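You operate a simulated robot arm through the tools that you are given. There is no shell and no other tool. Be economical: measure what you need, move in short steps, check, and stop when the job is done.

The job below is to be done with a simulated robot arm. You get a single attempt, and the scene is never put back.

JOB
Dust the dull spot on the chest, polish it with the pad and close the tin.
Fine: duster and pad go back.

It is judged by the outcome, as a careful person would: the job done as asked, and still so three seconds after it is handed in. It fails if anything else is knocked over, pushed out of place, dropped, spilled or broken.

ROBOT AND FRAMES
A 7-joint arm with a two-finger parallel gripper, fixed in place. Base frame: the origin is at the foot of the arm, x ahead of it, y to its left, z up. Units: m, degrees, N and s.
Its first joint turns from -66.0 to 66.0 degrees. Payload 1.57 kg.
Tool frame: the origin (TCP) lies between the finger pads and is the grasp point; the fingertips stand 0.03 m ahead of it; z points along the fingers, y is the line along which they close. The gripper opens to 0.11 m. The fingers are 0.024 m wide and 0.012 m thick; the gripper's body (0.048 by 0.112 m) begins 0.078 m behind the TCP.
Orientation is that of the tool frame in the base frame, as a unit quaternion [w, x, y, z]. With the fingers straight down and closing along the base's y, the tool's x points along the base's -x, its y along +y and its z along -z.

CONTROLS
- The arm moves only by the tool jog_arm. Its argument "moves" is text: rows parted by semicolons, each of 6 numbers parted by spaces: the shift along the base's x, y, z in m, then the turn, a rotation vector about the base's x, y, z in degrees. In form: dx dy dz rx ry rz; .... A call has 1 to 10 rows; each row shifts and turns the commanded pose from where the row before left it. "grip" is the gripper command, from -1 (shut) to 1 (fully open), values between in proportion, set as the call begins (left out, the last holds). Each row takes 0.2 s and may step no farther than 0.05 m and 8.6 degrees from the row before; otherwise, or with a gripper value out of range, the whole call is refused. Where a pose cannot be reached the arm comes as near as it can. A force on the tool above 40 N (or 10 N above the force at the start of the call, whichever is more), or a blocked arm, ends the call early, and 0.2 s more pass. Each finger travels about 0.108 m/s and halts on what it meets, pressing with about 25 N; the grip force reading is that of the motor and also rises with nothing between the fingers. The clock runs only during rows and for 0.2 s after the last one: add rows that do not move to give the fingers time. It gives the time, the measured TCP pose, the force on the tool (base axes), the opening and the grip force at its end, in the units of the frame above (readings bear some noise).
- Cameras (640 x 400 px; columns grow to the right, rows downward): "scene" is fixed at [0.147, -0.3905, 1.3848]; the picture's right is [0.88, -0.48, 0.00], its down [-0.36, -0.65, -0.67] and it looks along [0.32, 0.58, -0.75] (base axes); focal length 360 px, centre (320, 200). "wrist" rides on the gripper at [-0.036, 0, -0.08] in the tool frame; the picture's right is [0.00, -1.00, 0.00], its down [0.97, 0.00, -0.24] and it looks along [0.24, 0.00, 0.97] (tool axes); focal length 218 px, centre (320, 200).
- get_image(camera): a new picture of that camera. It takes no simulated time.
- probe_pixels(camera, pixels): for up to 12 pixels [column, row] of the newest picture of that camera ("zoom" is the newest enlarged one), the place [x, y, z] in the base frame of the surface seen there, good to about 0.002 m. It takes no simulated time.
- zoom(camera, box): a new picture of the part [left, top, right, bottom] of that camera's present view, enlarged. It takes no simulated time.
- finish_job(): hands the job in; it is judged then, once.

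Go step by step. Measure first, check grasps and placings, and put right what went wrong. The budget is 80 turns and 34 pictures, counting those below and the enlarged ones. Unless the task says otherwise, let go and move clear before handing in, and close with one line.

The tools are called as name(argument=value, ...) on one line, values as JSON. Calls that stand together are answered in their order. jog_arm: Moves the arm, as the interface text tells. Its arguments: {"type":"object","properties":{"moves":{"type":"string"},"grip":{"type":"number"}},"required":["moves"]} The other tools are called the same way: get_image (camera) takes a picture; probe_pixels (camera, pixels) gives the place of the surface under pixels of a picture; zoom (camera, box) takes an enlarged picture of a part of a camera's view; finish_job () hands the job in.

At the start:

```text
time: 0.0
ee_pos: [0.4137, 0.0653, 0.9014]
tcp_rot: [0.0, -0.001, 1.0, 0.0]
force: [0.4, 0.5, 0.6]
finger_gap: 0.1099
gripper_force: 0.0
```

scene: 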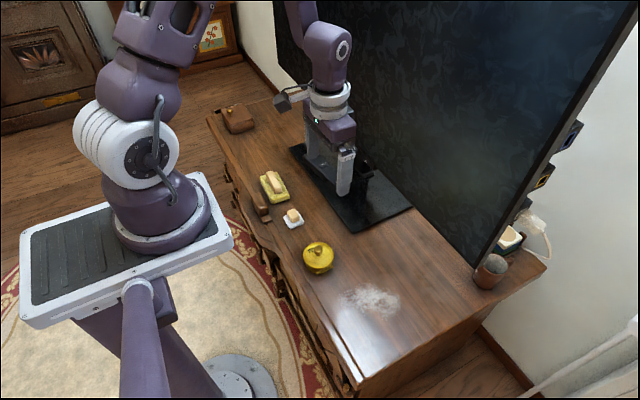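
wrist: 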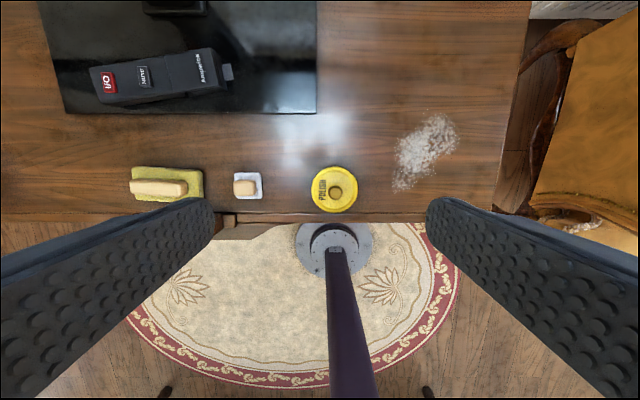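

The pictures show a yellow duster with a handle (scene 273,186), a white pad (293,217), a yellow tin (318,258) and a dusty patch (372,300). I'll look closer and measure.

zoom(camera="scene", box=[240, 150, 440, 350])

zoom(camera="wrist", box=[110, 90, 510, 240])

probe_pixels(camera="wrist", pixels=[[132, 168], [202, 172], [202, 198], [158, 187], [133, 187], [185, 188], [245, 187], [235, 187], [262, 187], [335, 192], [312, 190], [357, 188]])

probe_pixels(camera="scene", pixels=[[345, 292], [400, 298], [372, 312], [375, 287], [372, 300], [318, 247], [318, 270], [293, 213], [293, 224], [273, 180], [300, 300], [350, 260]])

```text
2.00 times, centred on (340, 250) of scene
```

zoom: 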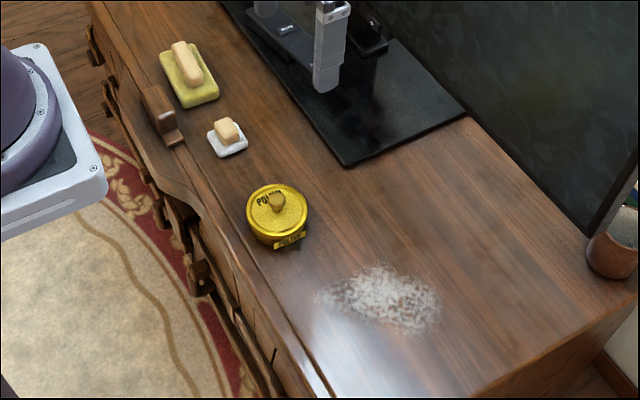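

```text
1.60 times, centred on (310, 165) of wrist
```

zoom: 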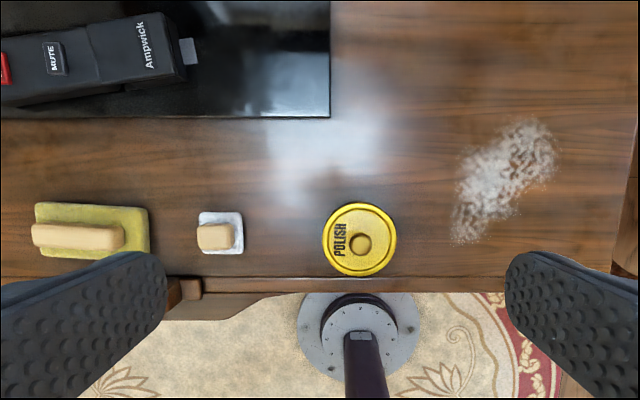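

```text
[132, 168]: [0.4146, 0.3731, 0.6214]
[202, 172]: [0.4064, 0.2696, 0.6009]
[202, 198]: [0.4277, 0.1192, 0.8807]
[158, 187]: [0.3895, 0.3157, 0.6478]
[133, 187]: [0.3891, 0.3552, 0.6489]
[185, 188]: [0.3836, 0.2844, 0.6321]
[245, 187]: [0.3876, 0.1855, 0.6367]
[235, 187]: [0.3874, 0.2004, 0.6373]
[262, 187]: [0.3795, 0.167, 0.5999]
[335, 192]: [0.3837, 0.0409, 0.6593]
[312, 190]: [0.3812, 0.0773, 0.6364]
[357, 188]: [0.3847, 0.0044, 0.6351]
```

```text
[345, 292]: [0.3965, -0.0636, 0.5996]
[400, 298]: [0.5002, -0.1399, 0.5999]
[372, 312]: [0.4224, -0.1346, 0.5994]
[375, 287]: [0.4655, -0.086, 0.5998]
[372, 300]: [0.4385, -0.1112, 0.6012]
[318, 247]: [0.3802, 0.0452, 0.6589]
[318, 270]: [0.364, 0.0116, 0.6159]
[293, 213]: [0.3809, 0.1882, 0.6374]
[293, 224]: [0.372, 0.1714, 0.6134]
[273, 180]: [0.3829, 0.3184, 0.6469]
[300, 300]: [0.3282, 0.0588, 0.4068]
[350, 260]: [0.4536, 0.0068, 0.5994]
```

The chest top is at z≈0.60, the tin lid rim at 0.636 and its knob at 0.659; the dust spans roughly x 0.40–0.50, y -0.06 to -0.14. I'll move down toward the tin to see whether its lid is seated and find the exact dust bounds.

jog_arm(moves="0 -0.03 -0.04 0 0 0; 0 -0.03 -0.04 0 0 0; 0 -0.02 0 0 0 0; 0 0 0 0 0 0")

get_image(camera="wrist")

zoom(camera="scene", box=[288, 230, 348, 280])

```text
time: 1.0
ee_pos: [0.4152, -0.0162, 0.8222]
tcp_rot: [0.0, 0.001, 1.0, 0.0]
force: [-0.7, 0.3, -0.3]
finger_gap: 0.1102
gripper_force: 0.1
```

```text
29 pictures are left
```

wrist: 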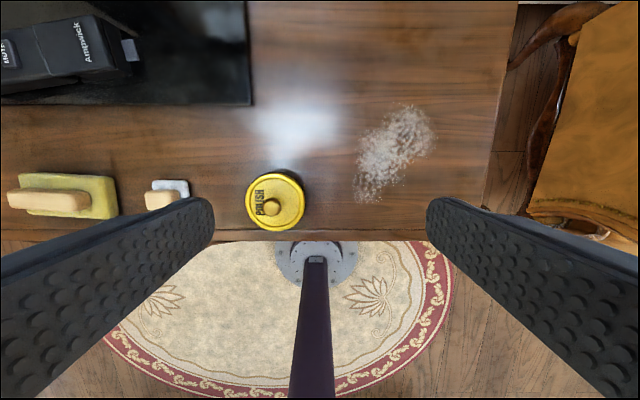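

```text
8.00 times, centred on (318, 255) of scene
```

zoom: 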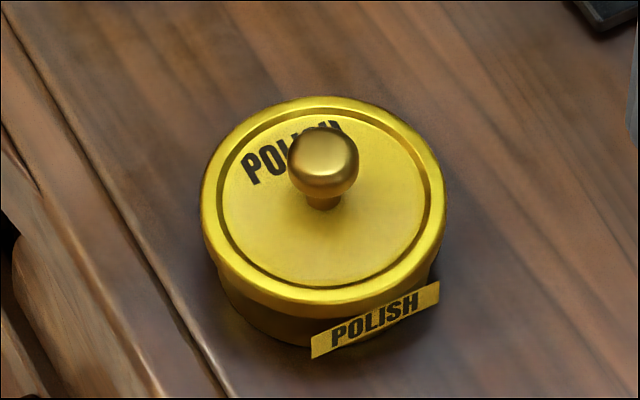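

The tin is closed, so it must be opened to load the pad with polish and closed again at the end. I'll measure tin, knob, duster, pad and dust bounds.

probe_pixels(camera="zoom", pixels=[[323, 150], [323, 180], [293, 165], [354, 165], [323, 240], [212, 215], [438, 190], [330, 305], [325, 110], [280, 330], [376, 318], [320, 135]])

probe_pixels(camera="wrist", pixels=[[358, 200], [405, 107], [433, 145], [360, 160], [385, 195], [430, 120], [25, 178], [112, 180], [115, 213], [185, 183], [152, 183], [252, 100]])

zoom(camera="scene", box=[250, 160, 314, 234])

```text
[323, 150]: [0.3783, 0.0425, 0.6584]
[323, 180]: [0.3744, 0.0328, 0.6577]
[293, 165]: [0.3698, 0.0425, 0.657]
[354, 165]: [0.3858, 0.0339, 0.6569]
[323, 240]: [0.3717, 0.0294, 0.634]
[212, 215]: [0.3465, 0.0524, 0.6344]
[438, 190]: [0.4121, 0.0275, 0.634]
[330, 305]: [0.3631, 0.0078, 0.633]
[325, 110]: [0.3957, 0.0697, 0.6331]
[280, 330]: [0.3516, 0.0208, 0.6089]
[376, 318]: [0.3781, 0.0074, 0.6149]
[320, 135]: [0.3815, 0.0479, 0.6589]
```

```text
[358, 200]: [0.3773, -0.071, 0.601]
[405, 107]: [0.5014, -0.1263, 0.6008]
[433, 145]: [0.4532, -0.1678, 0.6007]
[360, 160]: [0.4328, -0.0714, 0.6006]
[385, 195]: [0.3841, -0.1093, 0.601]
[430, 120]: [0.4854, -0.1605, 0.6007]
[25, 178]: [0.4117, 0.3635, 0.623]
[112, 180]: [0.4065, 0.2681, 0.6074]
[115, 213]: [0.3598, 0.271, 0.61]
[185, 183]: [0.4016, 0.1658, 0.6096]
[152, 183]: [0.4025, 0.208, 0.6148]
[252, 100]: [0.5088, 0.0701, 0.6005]
```

```text
5.41 times, centred on (282, 197) of scene
```

zoom: 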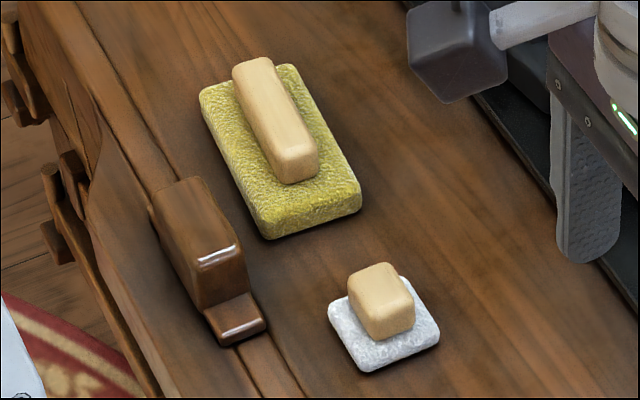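

Now the handles: duster handle in zoom around (275,120), pad handle around (380,300).

probe_pixels(camera="zoom", pixels=[[240, 72], [267, 62], [280, 158], [312, 148], [275, 110], [300, 175], [355, 278], [385, 268], [378, 310], [408, 298], [380, 285], [385, 332]])

probe_pixels(camera="zoom", pixels=[[207, 97], [290, 70], [357, 190], [265, 225], [335, 303], [437, 330], [365, 365], [425, 290], [190, 190], [220, 255], [245, 310], [330, 220]])

```text
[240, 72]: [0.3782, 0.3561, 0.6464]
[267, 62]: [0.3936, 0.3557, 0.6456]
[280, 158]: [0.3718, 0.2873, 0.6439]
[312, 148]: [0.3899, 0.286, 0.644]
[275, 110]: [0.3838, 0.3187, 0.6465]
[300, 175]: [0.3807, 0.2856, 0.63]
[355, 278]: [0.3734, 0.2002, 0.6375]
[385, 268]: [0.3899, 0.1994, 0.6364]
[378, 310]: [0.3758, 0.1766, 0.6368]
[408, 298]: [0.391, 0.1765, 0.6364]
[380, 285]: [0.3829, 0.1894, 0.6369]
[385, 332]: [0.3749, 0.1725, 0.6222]
```

```text
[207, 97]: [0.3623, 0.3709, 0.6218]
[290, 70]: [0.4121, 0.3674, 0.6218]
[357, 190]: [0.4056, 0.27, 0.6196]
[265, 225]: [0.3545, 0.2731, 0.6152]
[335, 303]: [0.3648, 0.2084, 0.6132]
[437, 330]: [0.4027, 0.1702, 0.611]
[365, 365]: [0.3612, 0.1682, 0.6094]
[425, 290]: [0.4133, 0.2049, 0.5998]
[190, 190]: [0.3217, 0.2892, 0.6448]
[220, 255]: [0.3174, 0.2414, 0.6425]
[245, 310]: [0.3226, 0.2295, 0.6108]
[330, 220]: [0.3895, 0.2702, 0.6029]
```

Duster handle centre is (0.3835, 0.320), top 0.647, ~0.022 wide in x; pad handle centre is (0.3825, 0.1885), top 0.637, ~0.018 x 0.028. I'll check the TV's clearance, then turn the gripper so it closes along x, while moving over the duster.

probe_pixels(camera="scene", pixels=[[440, 220], [470, 262], [500, 200], [540, 100], [380, 60], [400, 140], [490, 272], [420, 340]])

jog_arm(moves="-0.003 0.034 0 0 0 8.6; -0.003 0.034 0 0 0 8.6; -0.003 0.034 0 0 0 8.6; -0.003 0.034 0 0 0 8.6; -0.003 0.034 0 0 0 8.6; -0.003 0.034 0 0 0 8.6; -0.003 0.034 0 0 0 8.6; -0.003 0.034 0 0 0 8.6; -0.003 0.034 0 0 0 8.6; -0.003 0.03 0 0 0 8.6", grip=0.09)

get_image(camera="wrist")

```text
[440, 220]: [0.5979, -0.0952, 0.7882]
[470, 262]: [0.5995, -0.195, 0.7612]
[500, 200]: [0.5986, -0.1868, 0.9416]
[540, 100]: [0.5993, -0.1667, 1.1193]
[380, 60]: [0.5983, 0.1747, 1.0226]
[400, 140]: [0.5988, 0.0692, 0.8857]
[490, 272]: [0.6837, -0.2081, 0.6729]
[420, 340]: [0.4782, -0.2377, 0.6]
```

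```text
time: 3.2
ee_pos: [0.3836, 0.3219, 0.8208]
tcp_rot: [0.0, -0.683, 0.731, 0.0]
force: [-0.3, 0.4, -0.1]
finger_gap: 0.0601
gripper_force: 0.1
```

```text
26 pictures are left
```

wrist: 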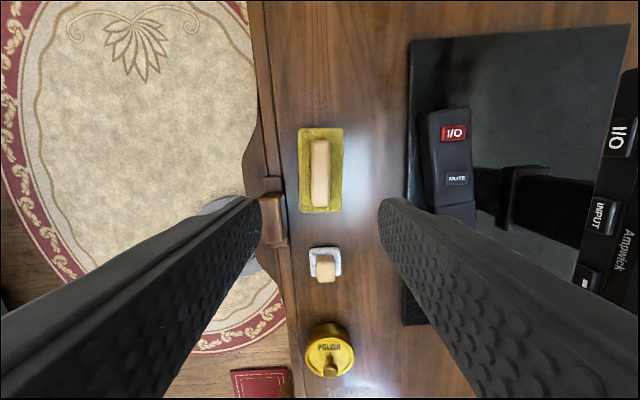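

The handle (pixel 320,172) is parallel to the fingers and centred under them; TV is at x=0.598, clear. I'll descend to the handle.

jog_arm(moves="0 -0.001 -0.045 0 0 0; 0 -0.001 -0.045 0 0 0; 0 0 -0.04 0 0 0; 0 0 -0.02 0 0 0; 0 0 -0.014 0 0 0; 0 0 0 0 0 0")

get_image(camera="wrist")

```text
time: 4.6
ee_pos: [0.3839, 0.3186, 0.6576]
tcp_rot: [0.0, -0.682, 0.731, 0.0]
force: [-0.6, -0.1, -0.4]
finger_gap: 0.06
gripper_force: 0.1
```

```text
25 pictures are left
```

wrist: 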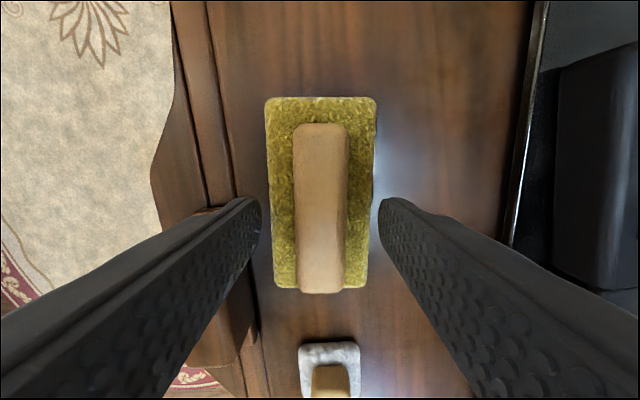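

Fingers straddle the handle with clearance. Closing now.

jog_arm(moves="0 0.003 -0.003 0 0 0; 0 0 0 0 0 0; 0 0 0 0 0 0; 0 0 0 0 0 0", grip=-1)

jog_arm(moves="0 0 0.02 0 0 0; 0 0 0.04 0 0 0; 0 0 0 0 0 0")

get_image(camera="wrist")

```text
time: 5.6
ee_pos: [0.3836, 0.3222, 0.654]
tcp_rot: [0.001, -0.682, 0.731, 0.0]
force: [1.0, -7.4, 15.3]
finger_gap: 0.0231
gripper_force: 24.8
```

```text
time: 6.4
ee_pos: [0.3843, 0.322, 0.7157]
tcp_rot: [0.0, -0.682, 0.731, 0.0]
force: [-0.3, -0.3, -1.4]
finger_gap: 0.0232
gripper_force: 25.2
```

```text
24 pictures are left
```

wrist: 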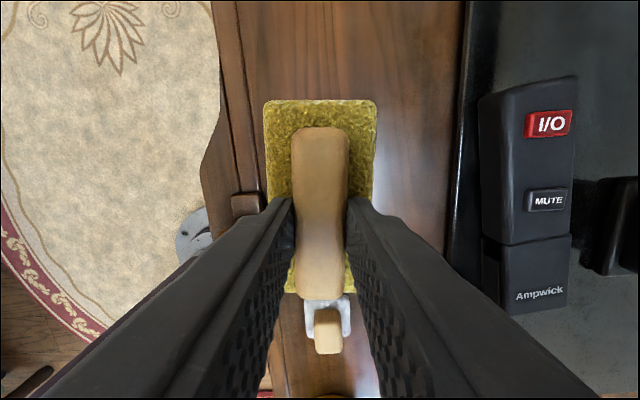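

The duster is firmly held (gap 0.023), its underside 0.054 below the TCP. I'll carry it high over the pad and tin to the dust patch.

jog_arm(moves="0 0 0.05 0 0 0; 0 -0.048 0.01 0 0 0; 0 -0.048 0 0 0 0; 0 -0.048 0 0 0 0; 0 -0.048 0 0 0 0; 0 -0.048 0 0 0 0; 0 -0.048 0 0 0 0; 0 -0.048 0 0 0 0; 0 -0.048 0 0 0 0; 0 -0.048 0 0 0 0")

jog_arm(moves="0.005 -0.005 -0.04 0 0 0; 0 0 -0.04 0 0 0; 0 0 -0.025 0 0 0; 0 0 0 0 0 0")

get_image(camera="scene")

```text
time: 8.6
ee_pos: [0.3832, -0.1111, 0.7754]
tcp_rot: [-0.001, -0.682, 0.731, 0.0]
force: [-0.4, 0.3, -1.2]
finger_gap: 0.0234
gripper_force: 25.3
```

```text
time: 9.6
ee_pos: [0.3887, -0.1135, 0.6685]
tcp_rot: [0.0, -0.683, 0.731, 0.001]
force: [0.1, 1.2, -0.8]
finger_gap: 0.0229
gripper_force: 24.7
```

```text
23 pictures are left
```

scene: 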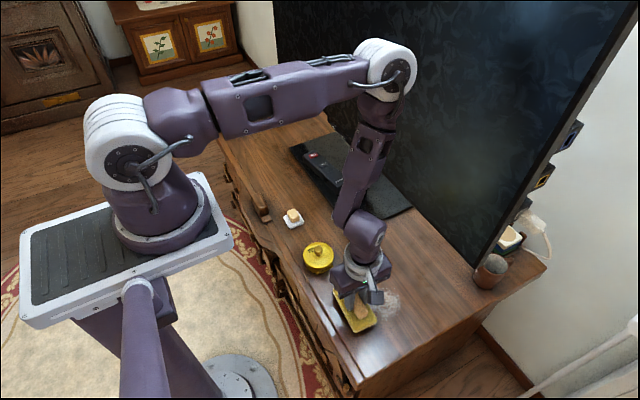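

The duster hovers at the near end of the patch. Lowering to a light contact.

jog_arm(moves="0 0 -0.009 0 0 0; 0 0 -0.006 0 0 0; 0 0 0 0 0 0")

```text
time: 10.4
ee_pos: [0.3885, -0.1152, 0.6543]
tcp_rot: [0.0, -0.682, 0.731, -0.001]
force: [-0.8, 2.0, 13.1]
finger_gap: 0.0231
gripper_force: 24.6
```

Contact at about 13 N. I'll sweep out along x and back.

jog_arm(moves="0.013 0 0 0 0 0; 0.013 0 0 0 0 0; 0.013 0 0 0 0 0; 0.013 0 0 0 0 0; 0.013 0 0 0 0 0; 0.013 0 0 0 0 0; 0.013 0 0 0 0 0; 0.01 0 0 0 0 0; 0 0 0 0 0 0")

get_image(camera="scene")

```text
time: 12.4
ee_pos: [0.4902, -0.1154, 0.6548]
tcp_rot: [0.0, -0.682, 0.731, 0.0]
force: [-0.5, 0.1, -1.4]
finger_gap: 0.0232
gripper_force: 24.7
```

```text
22 pictures are left
```

scene: 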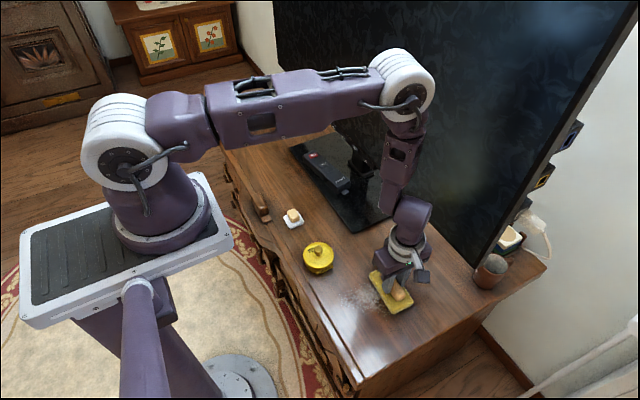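

Contact was lost partway (force ≈ 0 now) and some dust remains. I'll press 3 mm lower and sweep back.

jog_arm(moves="0 0 -0.002 0 0 0; -0.013 0 -0.001 0 0 0; -0.013 0 0 0 0 0; -0.013 0 0 0 0 0; -0.013 0 0 0 0 0; -0.013 0 0 0 0 0; -0.013 0 0 0 0 0; -0.013 0 0 0 0 0; -0.01 0 0 0 0 0; 0 0 0 0 0 0")

zoom(camera="scene", box=[310, 240, 440, 340])

```text
time: 14.6
ee_pos: [0.3904, -0.1146, 0.6515]
tcp_rot: [0.001, -0.682, 0.731, -0.001]
force: [14.7, 0.4, 32.7]
finger_gap: 0.0234
gripper_force: 25.0
```

```text
4.00 times, centred on (375, 290) of scene
```

zoom: 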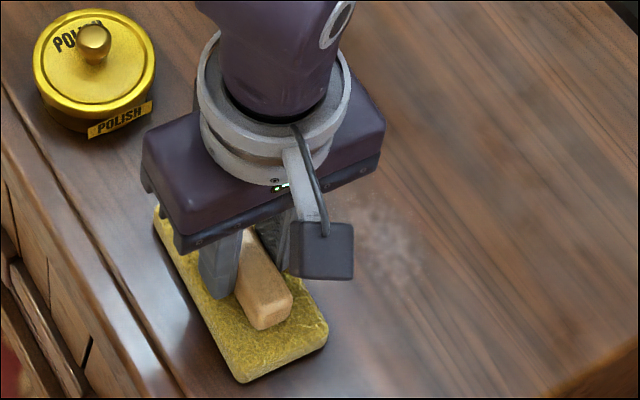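

Most dust is gone, with a faint remnant near zoom (390,240); force is 33 N, a bit high. I'll ease up slightly and sweep again with small y offsets.

jog_arm(moves="0 -0.012 0.001 0 0 0; 0.013 0 0 0 0 0; 0.013 0 -0.0002 0 0 0; 0.013 0 -0.0002 0 0 0; 0.013 0 -0.0002 0 0 0; 0.013 0 -0.0002 0 0 0; 0.013 0 -0.0002 0 0 0; 0.013 0 0 0 0 0; 0.013 0 0 0 0 0; 0 0 0 0 0 0")

jog_arm(moves="0 0.014 0 0 0 0; 0 0.012 0 0 0 0; -0.013 0 0 0 0 0; -0.013 0 0 0 0 0; -0.013 0 0 0 0 0; -0.013 0 0 0 0 0; -0.013 0 0 0 0 0; -0.013 0 0 0 0 0; -0.013 0 0.0005 0 0 0; -0.013 0 0.0005 0 0 0")

jog_arm(moves="0 0 0.03 0 0 0; 0 0.02 0.05 0 0 0; 0 0.045 0.045 0 0 0; 0 0.045 0 0 0 0; 0 0.045 0 0 0 0; 0 0.045 0 0 0 0; 0 0 0 0 0 0")

zoom(camera="scene", box=[310, 240, 440, 340])

```text
time: 16.8
ee_pos: [0.493, -0.1283, 0.6517]
tcp_rot: [0.0, -0.683, 0.731, 0.0]
force: [-5.3, -0.3, 16.7]
finger_gap: 0.0231
gripper_force: 25.1
```

```text
time: 19.0
ee_pos: [0.3878, -0.1019, 0.6524]
tcp_rot: [-0.001, -0.682, 0.731, 0.002]
force: [2.2, -0.4, 5.3]
finger_gap: 0.0232
gripper_force: 24.9
```

```text
refused: row 2 steps farther than a row can; nothing moved
```

```text
4.00 times, centred on (375, 290) of scene
```

zoom: 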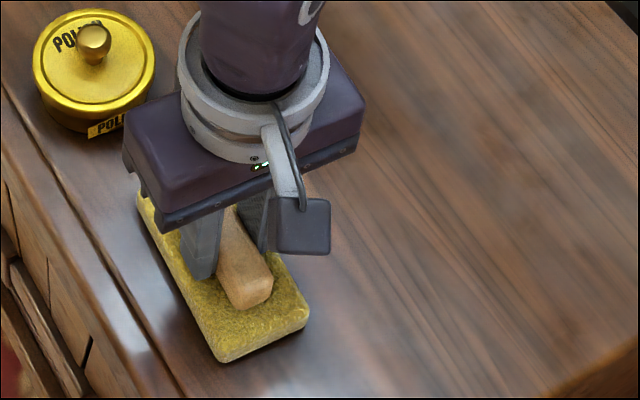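

The dust looks gone. I'll lift and carry the duster back toward its place, then check the spot with no arm over it.

jog_arm(moves="0 0 0.03 0 0 0; 0 0 0.045 0 0 0; 0 0.01 0.045 0 0 0; 0 0.048 0 0 0 0; 0 0.048 0 0 0 0; 0 0.048 0 0 0 0; 0 0.048 0 0 0 0; 0 0.048 0 0 0 0; 0 0.048 0 0 0 0; 0 0.048 0 0 0 0")

jog_arm(moves="-0.002 0.048 0 0 0 0; -0.002 0.03 0 0 0 0; 0 0 0 0 0 0")

zoom(camera="scene", box=[240, 160, 440, 360])

```text
time: 21.2
ee_pos: [0.3875, 0.2452, 0.7705]
tcp_rot: [0.0, -0.681, 0.732, -0.001]
force: [-0.5, -0.4, -1.1]
finger_gap: 0.0232
gripper_force: 24.5
```

```text
time: 22.0
ee_pos: [0.3842, 0.3238, 0.7706]
tcp_rot: [0.0, -0.682, 0.732, 0.0]
force: [0.1, 0.3, -1.7]
finger_gap: 0.0231
gripper_force: 25.3
```

```text
2.00 times, centred on (340, 260) of scene
```

zoom: 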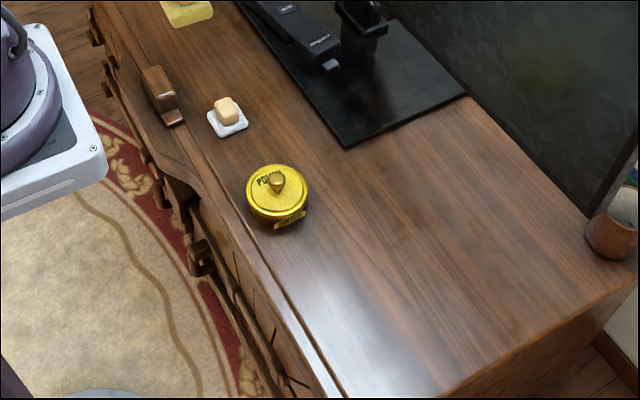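

The dust is fully gone. Setting the duster back at its original pose (TCP 0.3836, 0.3222).

jog_arm(moves="0 -0.0015 -0.045 0 0 0; 0 0 -0.045 0 0 0; 0 0 -0.018 0 0 0; 0 0 -0.007 0 0 0; 0 0 0 0 0 0")

```text
time: 23.2
ee_pos: [0.385, 0.3212, 0.6571]
tcp_rot: [0.0, -0.682, 0.731, 0.0]
force: [-0.3, -0.2, -1.8]
finger_gap: 0.0233
gripper_force: 24.7
```

jog_arm(moves="-0.001 0.001 -0.0035 0 0 0; 0 0 0 0 0 0")

jog_arm(moves="0 0 0 0 0 0; 0 0 0 0 0 0; 0 0 0.03 0 0 0; 0 0 0.045 0 0 0; 0 -0.02 0.02 0 0 0; 0 0 0 0 0 0", grip=0.0)

get_image(camera="wrist")

```text
time: 23.8
ee_pos: [0.3846, 0.3221, 0.6537]
tcp_rot: [0.001, -0.682, 0.731, 0.0]
force: [1.1, -0.4, -1.2]
finger_gap: 0.0231
gripper_force: 24.9
```

```text
time: 25.2
ee_pos: [0.3842, 0.3017, 0.7477]
tcp_rot: [0.0, -0.681, 0.732, 0.0]
force: [-0.3, 1.1, -0.4]
finger_gap: 0.0548
gripper_force: 0.1
```

```text
18 pictures are left
```

wrist: 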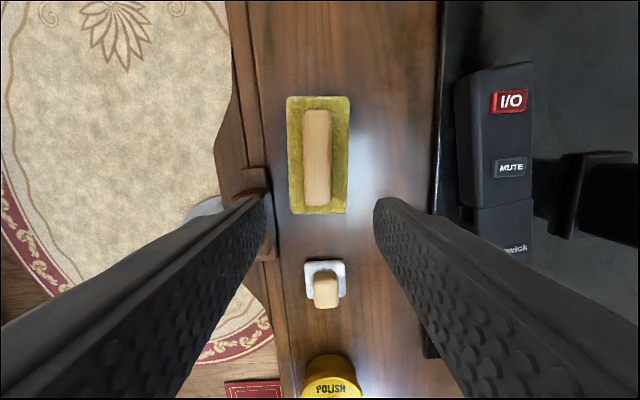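

The duster is back in place. Next the tin lid: I'll move over the knob near (0.379, 0.0385) and check alignment.

jog_arm(moves="0 -0.048 0.01 0 0 0; 0 -0.048 0 0 0 0; 0 -0.048 0 0 0 0; 0 -0.048 0 0 0 0; -0.003 -0.048 0 0 0 0; -0.002 -0.023 0 0 0 0; 0 0 -0.04 0 0 0; 0 0 0 0 0 0")

get_image(camera="wrist")

probe_pixels(camera="wrist", pixels=[[320, 210], [320, 200], [305, 210], [335, 210], [320, 225], [320, 170], [320, 185], [300, 200], [340, 200]])

```text
time: 27.0
ee_pos: [0.3789, 0.0369, 0.7199]
tcp_rot: [0.0, -0.682, 0.732, 0.0]
force: [-0.3, 0.0, 0.2]
finger_gap: 0.0548
gripper_force: 0.1
```

```text
17 pictures are left
```

wrist: 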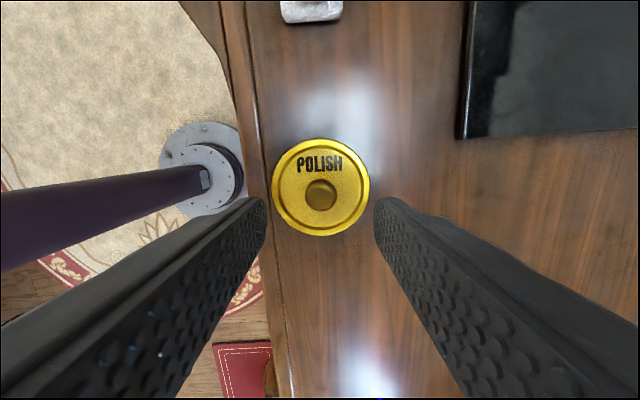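

```text
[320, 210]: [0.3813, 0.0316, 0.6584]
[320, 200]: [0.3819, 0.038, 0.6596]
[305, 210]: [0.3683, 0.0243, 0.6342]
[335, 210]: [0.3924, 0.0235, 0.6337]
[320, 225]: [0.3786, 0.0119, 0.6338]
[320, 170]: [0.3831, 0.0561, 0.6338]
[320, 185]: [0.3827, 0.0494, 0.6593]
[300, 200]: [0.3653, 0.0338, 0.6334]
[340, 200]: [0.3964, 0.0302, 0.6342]
```

The knob (321,195) is centred near (0.3815, 0.041). Shifting slightly, descending and gripping the knob.

jog_arm(moves="0.0025 0.004 -0.03 0 0 0; 0 0 -0.015 0 0 0; 0 0 -0.005 0 0 0; 0 0 0 0 0 0")

jog_arm(moves="0 0 0 0 0 0; 0 0 0 0 0 0; 0 0 0 0 0 0", grip=-1)

jog_arm(moves="0 0 0.008 0 0 0; 0 0 0.012 0 0 0; 0 0 0 0 0 0")

zoom(camera="scene", box=[270, 210, 370, 290])

```text
time: 28.0
ee_pos: [0.3817, 0.043, 0.6691]
tcp_rot: [0.0, -0.682, 0.732, 0.0]
force: [0.4, -0.7, -0.2]
finger_gap: 0.0548
gripper_force: 0.1
```

```text
time: 28.8
ee_pos: [0.3812, 0.0435, 0.6671]
tcp_rot: [0.0, -0.682, 0.732, 0.0]
force: [-0.8, 0.3, 0.1]
finger_gap: 0.02
gripper_force: 24.8
```

```text
time: 29.6
ee_pos: [0.382, 0.043, 0.6895]
tcp_rot: [0.0, -0.682, 0.732, 0.0]
force: [-0.1, -0.7, -0.7]
finger_gap: 0.0198
gripper_force: 25.4
```

```text
5.00 times, centred on (320, 250) of scene
```

zoom: 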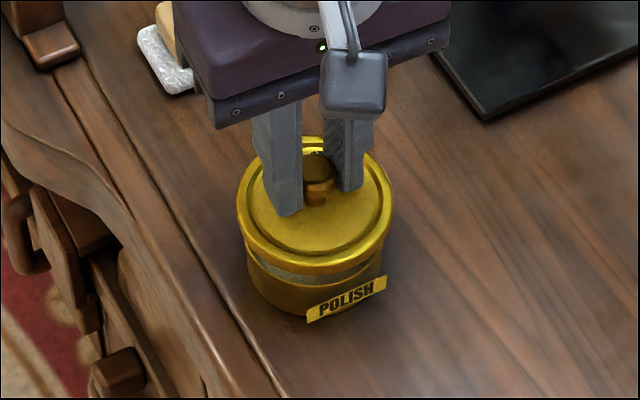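

The lid came off cleanly, tin stayed put. I'll set the lid on free wood near (0.452, 0.10).

jog_arm(moves="0 0 0.04 0 0 0; 0.025 0.02 0.01 0 0 0; 0.025 0.02 0 0 0 0; 0.02 0.015 0 0 0 0; 0 0 -0.04 0 0 0; 0 0 -0.03 0 0 0; 0 0 -0.012 0 0 0; 0 0 0 0 0 0")

zoom(camera="scene", box=[290, 190, 410, 280])

```text
time: 31.4
ee_pos: [0.4521, 0.0999, 0.6573]
tcp_rot: [0.0, -0.682, 0.731, 0.0]
force: [-0.2, 1.3, -0.7]
finger_gap: 0.0197
gripper_force: 25.4
```

```text
4.44 times, centred on (350, 235) of scene
```

zoom: 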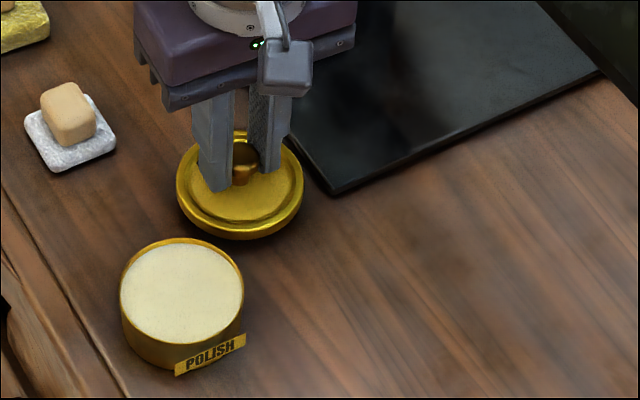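

The tin holds cream polish nearly to the rim, and the lid hovers close to the wood. Probing the tin and lowering the lid in small steps.

probe_pixels(camera="zoom", pixels=[[182, 295], [140, 295], [225, 295], [182, 255], [182, 332], [121, 290], [243, 290], [182, 239], [240, 225], [180, 200], [303, 195], [190, 348]])

jog_arm(moves="0 0 -0.005 0 0 0; 0 0 -0.003 0 0 0; 0 0 0 0 0 0")

```text
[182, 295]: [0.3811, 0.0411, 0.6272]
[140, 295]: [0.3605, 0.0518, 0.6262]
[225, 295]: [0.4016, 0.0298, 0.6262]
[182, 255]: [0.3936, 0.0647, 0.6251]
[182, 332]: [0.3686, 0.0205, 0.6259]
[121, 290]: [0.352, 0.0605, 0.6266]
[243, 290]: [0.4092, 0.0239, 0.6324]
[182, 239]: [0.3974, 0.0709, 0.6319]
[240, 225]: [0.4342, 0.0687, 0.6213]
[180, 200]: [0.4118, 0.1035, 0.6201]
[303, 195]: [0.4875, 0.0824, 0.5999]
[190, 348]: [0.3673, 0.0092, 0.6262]
```

```text
time: 32.2
ee_pos: [0.4523, 0.0993, 0.6479]
tcp_rot: [0.001, -0.681, 0.732, 0.0]
force: [-0.3, -0.3, -0.4]
finger_gap: 0.0199
gripper_force: 25.6
```

Polish surface is at z≈0.627, centre (0.381, 0.041). No lid contact yet; continue lowering.

jog_arm(moves="0 0 -0.003 0 0 0; 0 0 0 0 0 0")

jog_arm(moves="0 0 -0.002 0 0 0; 0 0 0 0 0 0")

zoom(camera="scene", box=[315, 205, 375, 255])

```text
time: 32.8
ee_pos: [0.4525, 0.0989, 0.6449]
tcp_rot: [0.0, -0.682, 0.731, 0.0]
force: [0.2, -0.8, 0.3]
finger_gap: 0.02
gripper_force: 24.9
```

```text
time: 33.4
ee_pos: [0.4511, 0.0991, 0.644]
tcp_rot: [0.0, -0.682, 0.731, 0.0]
force: [-0.1, -0.8, -0.4]
finger_gap: 0.0198
gripper_force: 24.8
```

```text
8.00 times, centred on (345, 230) of scene
```

zoom: 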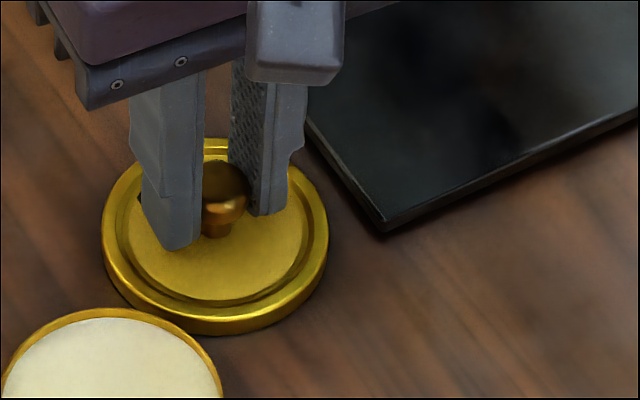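

The lid is about on the wood; a couple more small steps until I feel contact.

jog_arm(moves="0 0 -0.002 0 0 0; 0 0 0 0 0 0")

jog_arm(moves="0 0 -0.002 0 0 0; 0 0 0 0 0 0")

```text
time: 34.0
ee_pos: [0.4519, 0.0984, 0.6421]
tcp_rot: [0.0, -0.682, 0.732, 0.0]
force: [-5.8, 1.6, 28.8]
finger_gap: 0.0199
gripper_force: 24.4
```

```text
time: 34.6
ee_pos: [0.4518, 0.0989, 0.64]
tcp_rot: [0.0, -0.682, 0.731, 0.001]
force: [-3.8, 2.7, 26.8]
finger_gap: 0.0199
gripper_force: 25.0
```

Lid is down on the wood. Releasing and rising.

jog_arm(moves="0 0 0.001 0 0 0; 0 0 0 0 0 0; 0 0 0 0 0 0; 0 0 0.03 0 0 0; 0 0 0.045 0 0 0; 0 0 0.03 0 0 0; 0 0 0 0 0 0", grip=0.0)

jog_arm(moves="-0.03 0.03 0 0 0 0; -0.03 0.03 0 0 0 0; -0.0095 0.028 0 0 0 0; 0 0 -0.035 0 0 0; 0 0 0 0 0 0")

get_image(camera="wrist")

probe_pixels(camera="wrist", pixels=[[320, 190], [312, 190], [328, 190], [320, 205], [320, 175], [320, 215]])

```text
time: 36.2
ee_pos: [0.4533, 0.0974, 0.7456]
tcp_rot: [0.0, -0.682, 0.731, 0.0]
force: [0.5, 0.2, 0.3]
finger_gap: 0.0552
gripper_force: 0.1
```

```text
time: 37.4
ee_pos: [0.3813, 0.1876, 0.7106]
tcp_rot: [0.0, -0.682, 0.732, -0.001]
force: [0.2, -0.1, -0.5]
finger_gap: 0.0553
gripper_force: 0.0
```

```text
13 pictures are left
```

wrist: 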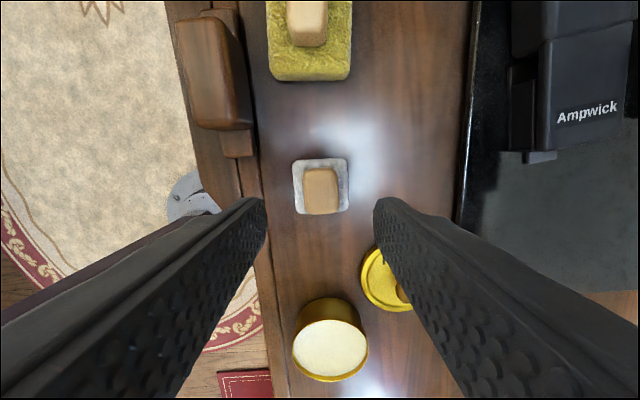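

```text
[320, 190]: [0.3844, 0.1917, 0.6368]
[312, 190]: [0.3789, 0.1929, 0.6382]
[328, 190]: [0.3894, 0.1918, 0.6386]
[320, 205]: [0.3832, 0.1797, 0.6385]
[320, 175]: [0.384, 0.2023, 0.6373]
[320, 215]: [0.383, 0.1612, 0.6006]
```

The pad handle is at (321,190) → about (0.384, 0.190), turned about 5° from the fingers. I'll turn to match, descend and grip.

jog_arm(moves="0.002 0.0015 -0.03 0 0 5; 0 0 -0.022 0 0 0; 0 0 -0.01 0 0 0; 0 0 0 0 0 0")

jog_arm(moves="0 0 0 0 0 0; 0 0 0 0 0 0; 0 0 0 0 0 0", grip=-1)

jog_arm(moves="0 0 0.03 0 0 0; 0 0 0.04 0 0 0; 0 0 0 0 0 0")

get_image(camera="wrist")

```text
time: 38.4
ee_pos: [0.3834, 0.1875, 0.6487]
tcp_rot: [-0.001, 0.714, -0.7, -0.001]
force: [0.9, 0.5, 0.9]
finger_gap: 0.0549
gripper_force: 0.0
```

```text
time: 39.2
ee_pos: [0.3838, 0.1871, 0.6486]
tcp_rot: [0.0, 0.713, -0.701, -0.001]
force: [0.0, -0.2, 0.8]
finger_gap: 0.0248
gripper_force: 24.9
```

```text
time: 40.0
ee_pos: [0.3835, 0.1883, 0.7187]
tcp_rot: [0.0, 0.713, -0.701, -0.001]
force: [0.8, -0.8, -0.4]
finger_gap: 0.025
gripper_force: 25.0
```

```text
12 pictures are left
```

wrist: 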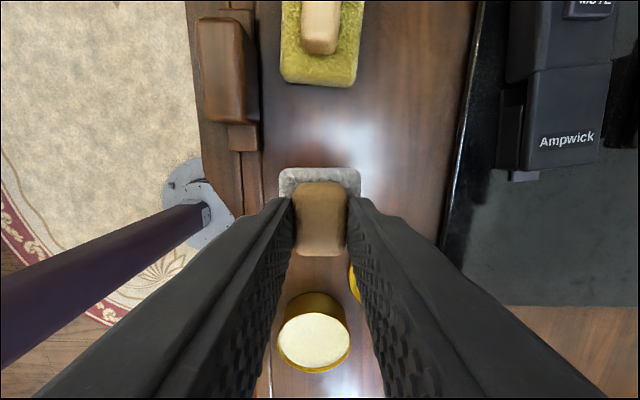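

The pad is held (underside 0.0486 below the TCP). Moving over the tin centre and down to just above the polish.

jog_arm(moves="0 -0.045 0 0 0 0; 0 -0.045 0 0 0 0; -0.0025 -0.045 0 0 0 0; 0 -0.0135 0 0 0 0; 0 0 -0.025 0 0 0; 0 0 -0.01 0 0 0; 0 0 0 0 0 0")

zoom(camera="scene", box=[283, 225, 353, 280])

```text
time: 41.6
ee_pos: [0.3819, 0.0405, 0.6843]
tcp_rot: [0.0, 0.713, -0.701, 0.0]
force: [-0.1, -0.5, 0.1]
finger_gap: 0.0252
gripper_force: 25.2
```

```text
7.27 times, centred on (318, 252) of scene
```

zoom: 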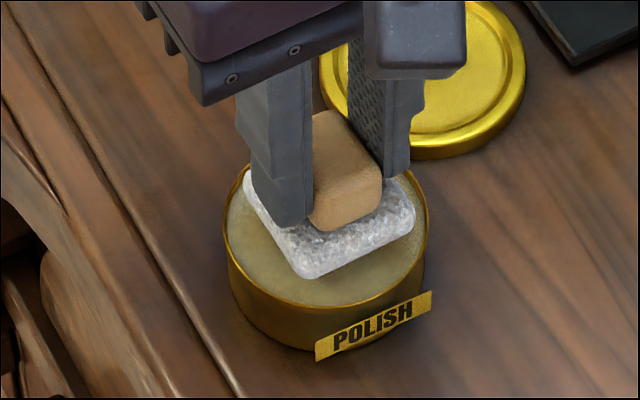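

The pad fits within the rim. Lowering gently onto the polish.

jog_arm(moves="-0.0005 0 -0.005 0 0 0; 0 0 -0.003 0 0 0; 0 0 0 0 0 0")

jog_arm(moves="0 0 -0.0015 0 0 0; 0 0 0 0 0 0")

```text
time: 42.4
ee_pos: [0.3801, 0.039, 0.6752]
tcp_rot: [0.0, 0.714, -0.7, 0.0]
force: [-2.1, -0.5, 21.2]
finger_gap: 0.025
gripper_force: 25.3
```

```text
time: 43.0
ee_pos: [0.3807, 0.0395, 0.6743]
tcp_rot: [0.0, 0.713, -0.701, 0.0]
force: [-3.5, 0.7, 36.2]
finger_gap: 0.025
gripper_force: 25.4
```

Firm contact with the polish (36 N). Lifting straight out and moving to the near corner of the spot.

jog_arm(moves="0 0 0.02 0 0 0; 0 0 0.03 0 0 0; 0 -0.045 0 0 0 0; 0.005 -0.045 0 0 0 0; 0.003 -0.03 0 0 0 0; 0 0 -0.045 0 0 0; 0 0 -0.023 0 0 0; 0 0 0 0 0 0")

zoom(camera="scene", box=[290, 220, 430, 340])

```text
time: 44.8
ee_pos: [0.3897, -0.0804, 0.6557]
tcp_rot: [0.0, 0.713, -0.701, 0.0]
force: [-0.8, -0.5, -1.1]
finger_gap: 0.0248
gripper_force: 25.1
```

```text
3.33 times, centred on (360, 280) of scene
```

zoom: 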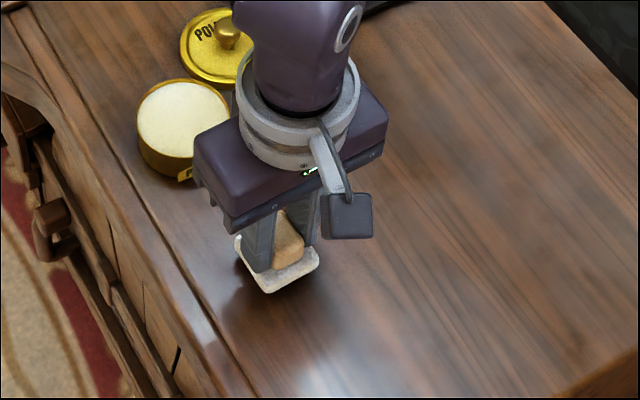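

The pad's edge is now cream-coloured, so it is loaded. Pressing down and rubbing in strokes along x.

jog_arm(moves="0 0 -0.005 0 0 0; 0 0 -0.003 0 0 0; 0 0 0 0 0 0")

jog_arm(moves="0.013 0 -0.0005 0 0 0; 0.013 0 -0.0002 0 0 0; 0.013 0 -0.0002 0 0 0; 0.013 0 -0.0002 0 0 0; 0.013 0 -0.0002 0 0 0; 0.013 0 -0.0002 0 0 0; 0.013 0 -0.0002 0 0 0; 0.012 0 0 0 0 0; 0 0 0 0 0 0")

```text
time: 45.6
ee_pos: [0.3895, -0.0789, 0.6481]
tcp_rot: [0.0, 0.713, -0.701, 0.001]
force: [0.4, -0.1, -1.0]
finger_gap: 0.0248
gripper_force: 25.0
```

```text
time: 47.6
ee_pos: [0.4917, -0.0807, 0.6456]
tcp_rot: [0.001, 0.713, -0.701, -0.001]
force: [0.1, 0.2, 0.2]
finger_gap: 0.0248
gripper_force: 25.2
```

There's still no contact force at TCP 0.6456 (the pad slipped up a little when pressed in the tin). Lowering further until contact.

jog_arm(moves="0 0 -0.002 0 0 0; 0 0 0 0 0 0")

jog_arm(moves="0 0 -0.0015 0 0 0; 0 0 0 0 0 0")

```text
time: 48.2
ee_pos: [0.4923, -0.0802, 0.6444]
tcp_rot: [0.0, 0.713, -0.701, 0.0]
force: [-0.2, 0.1, 0.5]
finger_gap: 0.0249
gripper_force: 25.0
```

```text
time: 48.8
ee_pos: [0.4909, -0.0811, 0.6445]
tcp_rot: [0.0, 0.713, -0.701, 0.0]
force: [-5.9, 2.0, 29.4]
finger_gap: 0.025
gripper_force: 25.3
```

Contact at about 29 N. Rubbing back, then serpentine toward -y.

jog_arm(moves="-0.014 0 0.0005 0 0 0; -0.015 0 0 0 0 0; -0.015 0 0 0 0 0; -0.015 0 0 0 0 0; -0.015 0 0 0 0 0; -0.015 0 0 0 0 0; -0.014 0 0 0 0 0; 0 -0.012 0 0 0 0; 0 -0.012 0 0 0 0; 0 0 0 0 0 0")

jog_arm(moves="0.015 0 0 0 0 0; 0.015 0 0 0 0 0; 0.015 0 0 0 0 0; 0.015 0 0 0 0 0; 0.015 0 0 0 0 0; 0.015 0 0 0 0 0; 0.014 0 0 0 0 0; 0 -0.012 0 0 0 0; 0 -0.012 0 0 0 0; 0 0 0 0 0 0")

jog_arm(moves="-0.015 0 0 0 0 0; -0.015 0 0 0 0 0; -0.015 0 0 0 0 0; -0.015 0 0 0 0 0; -0.015 0 0 0 0 0; -0.015 0 0 0 0 0; -0.014 0 0 0 0 0; 0 -0.01 0 0 0 0; 0 -0.01 0 0 0 0; 0 0 0 0 0 0")

zoom(camera="scene", box=[290, 220, 430, 340])

```text
time: 50.5
ee_pos: [0.3888, -0.0814, 0.6436]
tcp_rot: [-0.003, 0.714, -0.7, -0.002]
force: [0.0, 2.3, 14.9]
finger_gap: 0.025
gripper_force: 24.8
stopped in row 8: the force on the tool passed its limit (the readings are from after the stop); the commanded pose is now the measured one
```

```text
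time: 51.1
ee_pos: [0.4115, -0.0839, 0.6442]
tcp_rot: [0.0, 0.713, -0.701, -0.002]
force: [-1.3, 1.5, 17.6]
finger_gap: 0.0248
gripper_force: 25.3
stopped in row 2: the force on the tool passed its limit (the readings are from after the stop); the commanded pose is now the measured one
```

```text
time: 52.0
ee_pos: [0.3613, -0.0842, 0.6437]
tcp_rot: [0.0, 0.713, -0.701, 0.0]
force: [-1.7, 2.5, 13.0]
finger_gap: 0.025
gripper_force: 24.7
stopped in row 4: the force on the tool passed its limit (the readings are from after the stop); the commanded pose is now the measured one
```

```text
3.33 times, centred on (360, 280) of scene
```

zoom: 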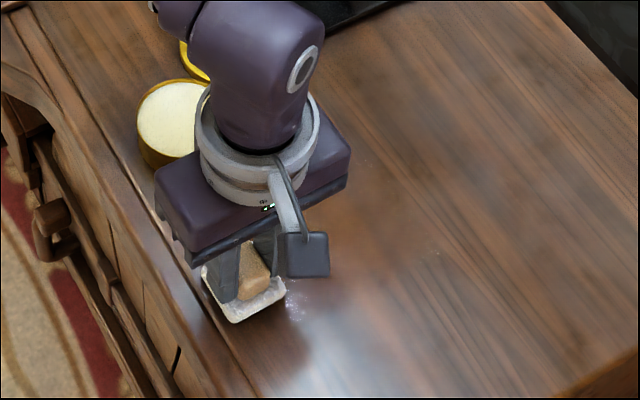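

Friction spikes stopped a few strokes; now at (0.361, -0.084) with 13 N. Some whitish specks appear at zoom (295,300). I'll continue with slightly lighter pressure and moderate steps.

jog_arm(moves="0.012 -0.006 0.0005 0 0 0; 0.012 -0.006 0 0 0 0; 0.012 -0.006 0 0 0 0; 0.012 -0.006 0 0 0 0; 0.012 0 0 0 0 0; 0.012 0 0 0 0 0; 0.012 0 0 0 0 0; 0.012 0 0 0 0 0; 0.012 0 0 0 0 0; 0.012 0 0 0 0 0")

```text
time: 54.2
ee_pos: [0.4817, -0.1081, 0.6441]
tcp_rot: [-0.001, 0.713, -0.702, -0.001]
force: [-0.2, 0.4, -0.3]
finger_gap: 0.0247
gripper_force: 25.2
```

Contact faded at the far end; press 1 mm more and stroke back at y≈-0.135.

jog_arm(moves="0.01 -0.01 -0.001 0 0 0; 0 -0.012 -0.0003 0 0 0; -0.012 -0.006 0 0 0 0; -0.012 0 0 0 0 0; -0.012 0 0 0 0 0; -0.012 0 0 0 0 0; -0.012 0 0.0003 0 0 0; -0.012 0 0 0 0 0; -0.012 0 0 0 0 0; -0.012 0 0.0003 0 0 0")

zoom(camera="scene", box=[310, 240, 440, 340])

```text
time: 55.6
ee_pos: [0.4501, -0.1362, 0.6442]
tcp_rot: [-0.002, 0.714, -0.7, 0.002]
force: [-2.1, 1.5, 11.3]
finger_gap: 0.0249
gripper_force: 24.7
stopped in row 6: the force on the tool passed its limit (the readings are from after the stop); the commanded pose is now the measured one
```

```text
4.00 times, centred on (375, 290) of scene
```

zoom: 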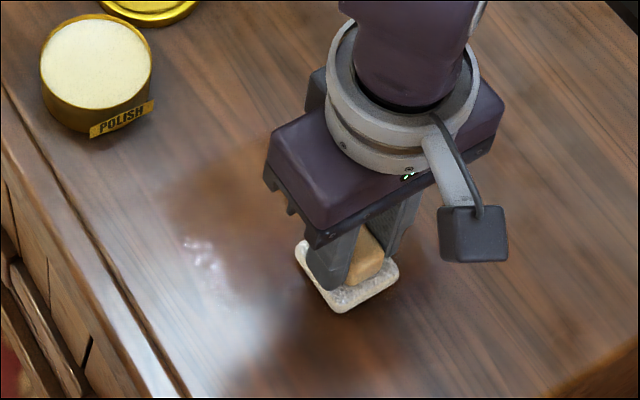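

Polished wood shows richer brown; remaining paler area is on the left around zoom (210,270). Checking where that is and continuing the stroke.

probe_pixels(camera="zoom", pixels=[[200, 245], [215, 285], [250, 330], [170, 200], [240, 170], [330, 350], [420, 300], [500, 300]])

jog_arm(moves="-0.01 0 0.0006 0 0 0; -0.01 0 0 0 0 0; -0.01 0 0 0 0 0; -0.01 0 0 0 0 0; -0.01 0 0 0 0 0; -0.01 0 0 0 0 0; -0.01 0 0 0 0 0; 0 0 0 0 0 0")

```text
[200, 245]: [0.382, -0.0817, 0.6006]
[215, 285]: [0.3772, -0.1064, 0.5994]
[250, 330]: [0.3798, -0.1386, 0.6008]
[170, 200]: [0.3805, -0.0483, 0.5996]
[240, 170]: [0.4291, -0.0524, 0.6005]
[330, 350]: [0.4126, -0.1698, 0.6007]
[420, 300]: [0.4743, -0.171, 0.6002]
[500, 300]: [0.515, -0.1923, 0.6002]
```

```text
time: 57.4
ee_pos: [0.3789, -0.1364, 0.644]
tcp_rot: [-0.002, 0.713, -0.701, 0.002]
force: [0.0, 0.2, -0.7]
finger_gap: 0.025
gripper_force: 24.7
```

Pressing 1 mm more and rubbing the near end up toward (0.382, -0.08), then out through the middle.

jog_arm(moves="0 0.005 -0.0012 0 0 0; 0 0.01 0 0 0 0; 0 0.01 0 0 0 0; 0 0.01 0 0 0 0; 0 0.01 0 0 0 0; 0 0.01 0 0 0 0; 0.01 0 0 0 0 0; 0.01 -0.005 0 0 0 0; 0 -0.01 0 0 0 0; 0 -0.01 0 0 0 0")

jog_arm(moves="0 -0.01 -0.0002 0 0 0; 0 -0.01 0 0 0 0; 0 -0.01 0 0 0 0; 0.01 -0.01 0 0 0 0; 0.012 0 0 0 0 0; 0 0.012 0 0 0 0; 0 0.012 0 0 0 0; 0 0.012 0 0 0 0; 0 0.012 0 0 0 0; 0 0.012 0 0 0 0")

```text
time: 58.5
ee_pos: [0.3786, -0.101, 0.6433]
tcp_rot: [-0.001, 0.713, -0.701, 0.002]
force: [-1.3, 1.9, 13.8]
finger_gap: 0.0249
gripper_force: 25.2
stopped in row 5: the force on the tool passed its limit (the readings are from after the stop); the commanded pose is now the measured one
```

```text
time: 59.3
ee_pos: [0.3807, -0.1275, 0.6439]
tcp_rot: [-0.003, 0.714, -0.701, 0.002]
force: [-1.8, 1.5, 17.3]
finger_gap: 0.0247
gripper_force: 25.1
stopped in row 4: the force on the tool passed its limit (the readings are from after the stop); the commanded pose is now the measured one
```

Strokes stop on force spikes; I'll back off a little and rub at lighter pressure over the near part.

jog_arm(moves="0 0.012 0.0003 0 0 0; 0 0.012 0 0 0 0; 0 0.012 0 0 0 0; 0 0.012 0 0 0 0; 0.012 0 0 0 0 0; 0.012 0 0 0 0 0; 0 -0.012 0 0 0 0; 0 -0.012 0 0 0 0; 0 -0.012 0 0 0 0; 0 -0.012 0 0 0 0")

jog_arm(moves="0 -0.012 -0.0004 0 0 0; 0 -0.012 0 0 0 0; 0.012 0 0 0 0 0; 0.012 0 0 0 0 0; 0.012 0 0 0 0 0; 0 0.012 0 0 0 0; 0 0.012 0 0 0 0; 0 0.012 0 0 0 0; 0 0.012 0 0 0 0; 0 0.012 0 0 0 0")

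zoom(camera="scene", box=[310, 240, 440, 340])

```text
time: 61.5
ee_pos: [0.4043, -0.1267, 0.6431]
tcp_rot: [-0.003, 0.713, -0.701, 0.003]
force: [-0.1, 6.2, 13.7]
finger_gap: 0.0248
gripper_force: 25.4
```

```text
time: 63.7
ee_pos: [0.4401, -0.0906, 0.6428]
tcp_rot: [-0.002, 0.713, -0.701, 0.003]
force: [-0.1, -6.2, 13.0]
finger_gap: 0.0247
gripper_force: 24.9
```

```text
4.00 times, centred on (375, 290) of scene
```

zoom: 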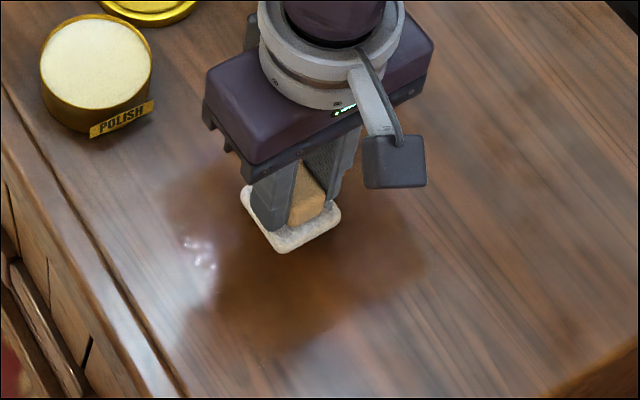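

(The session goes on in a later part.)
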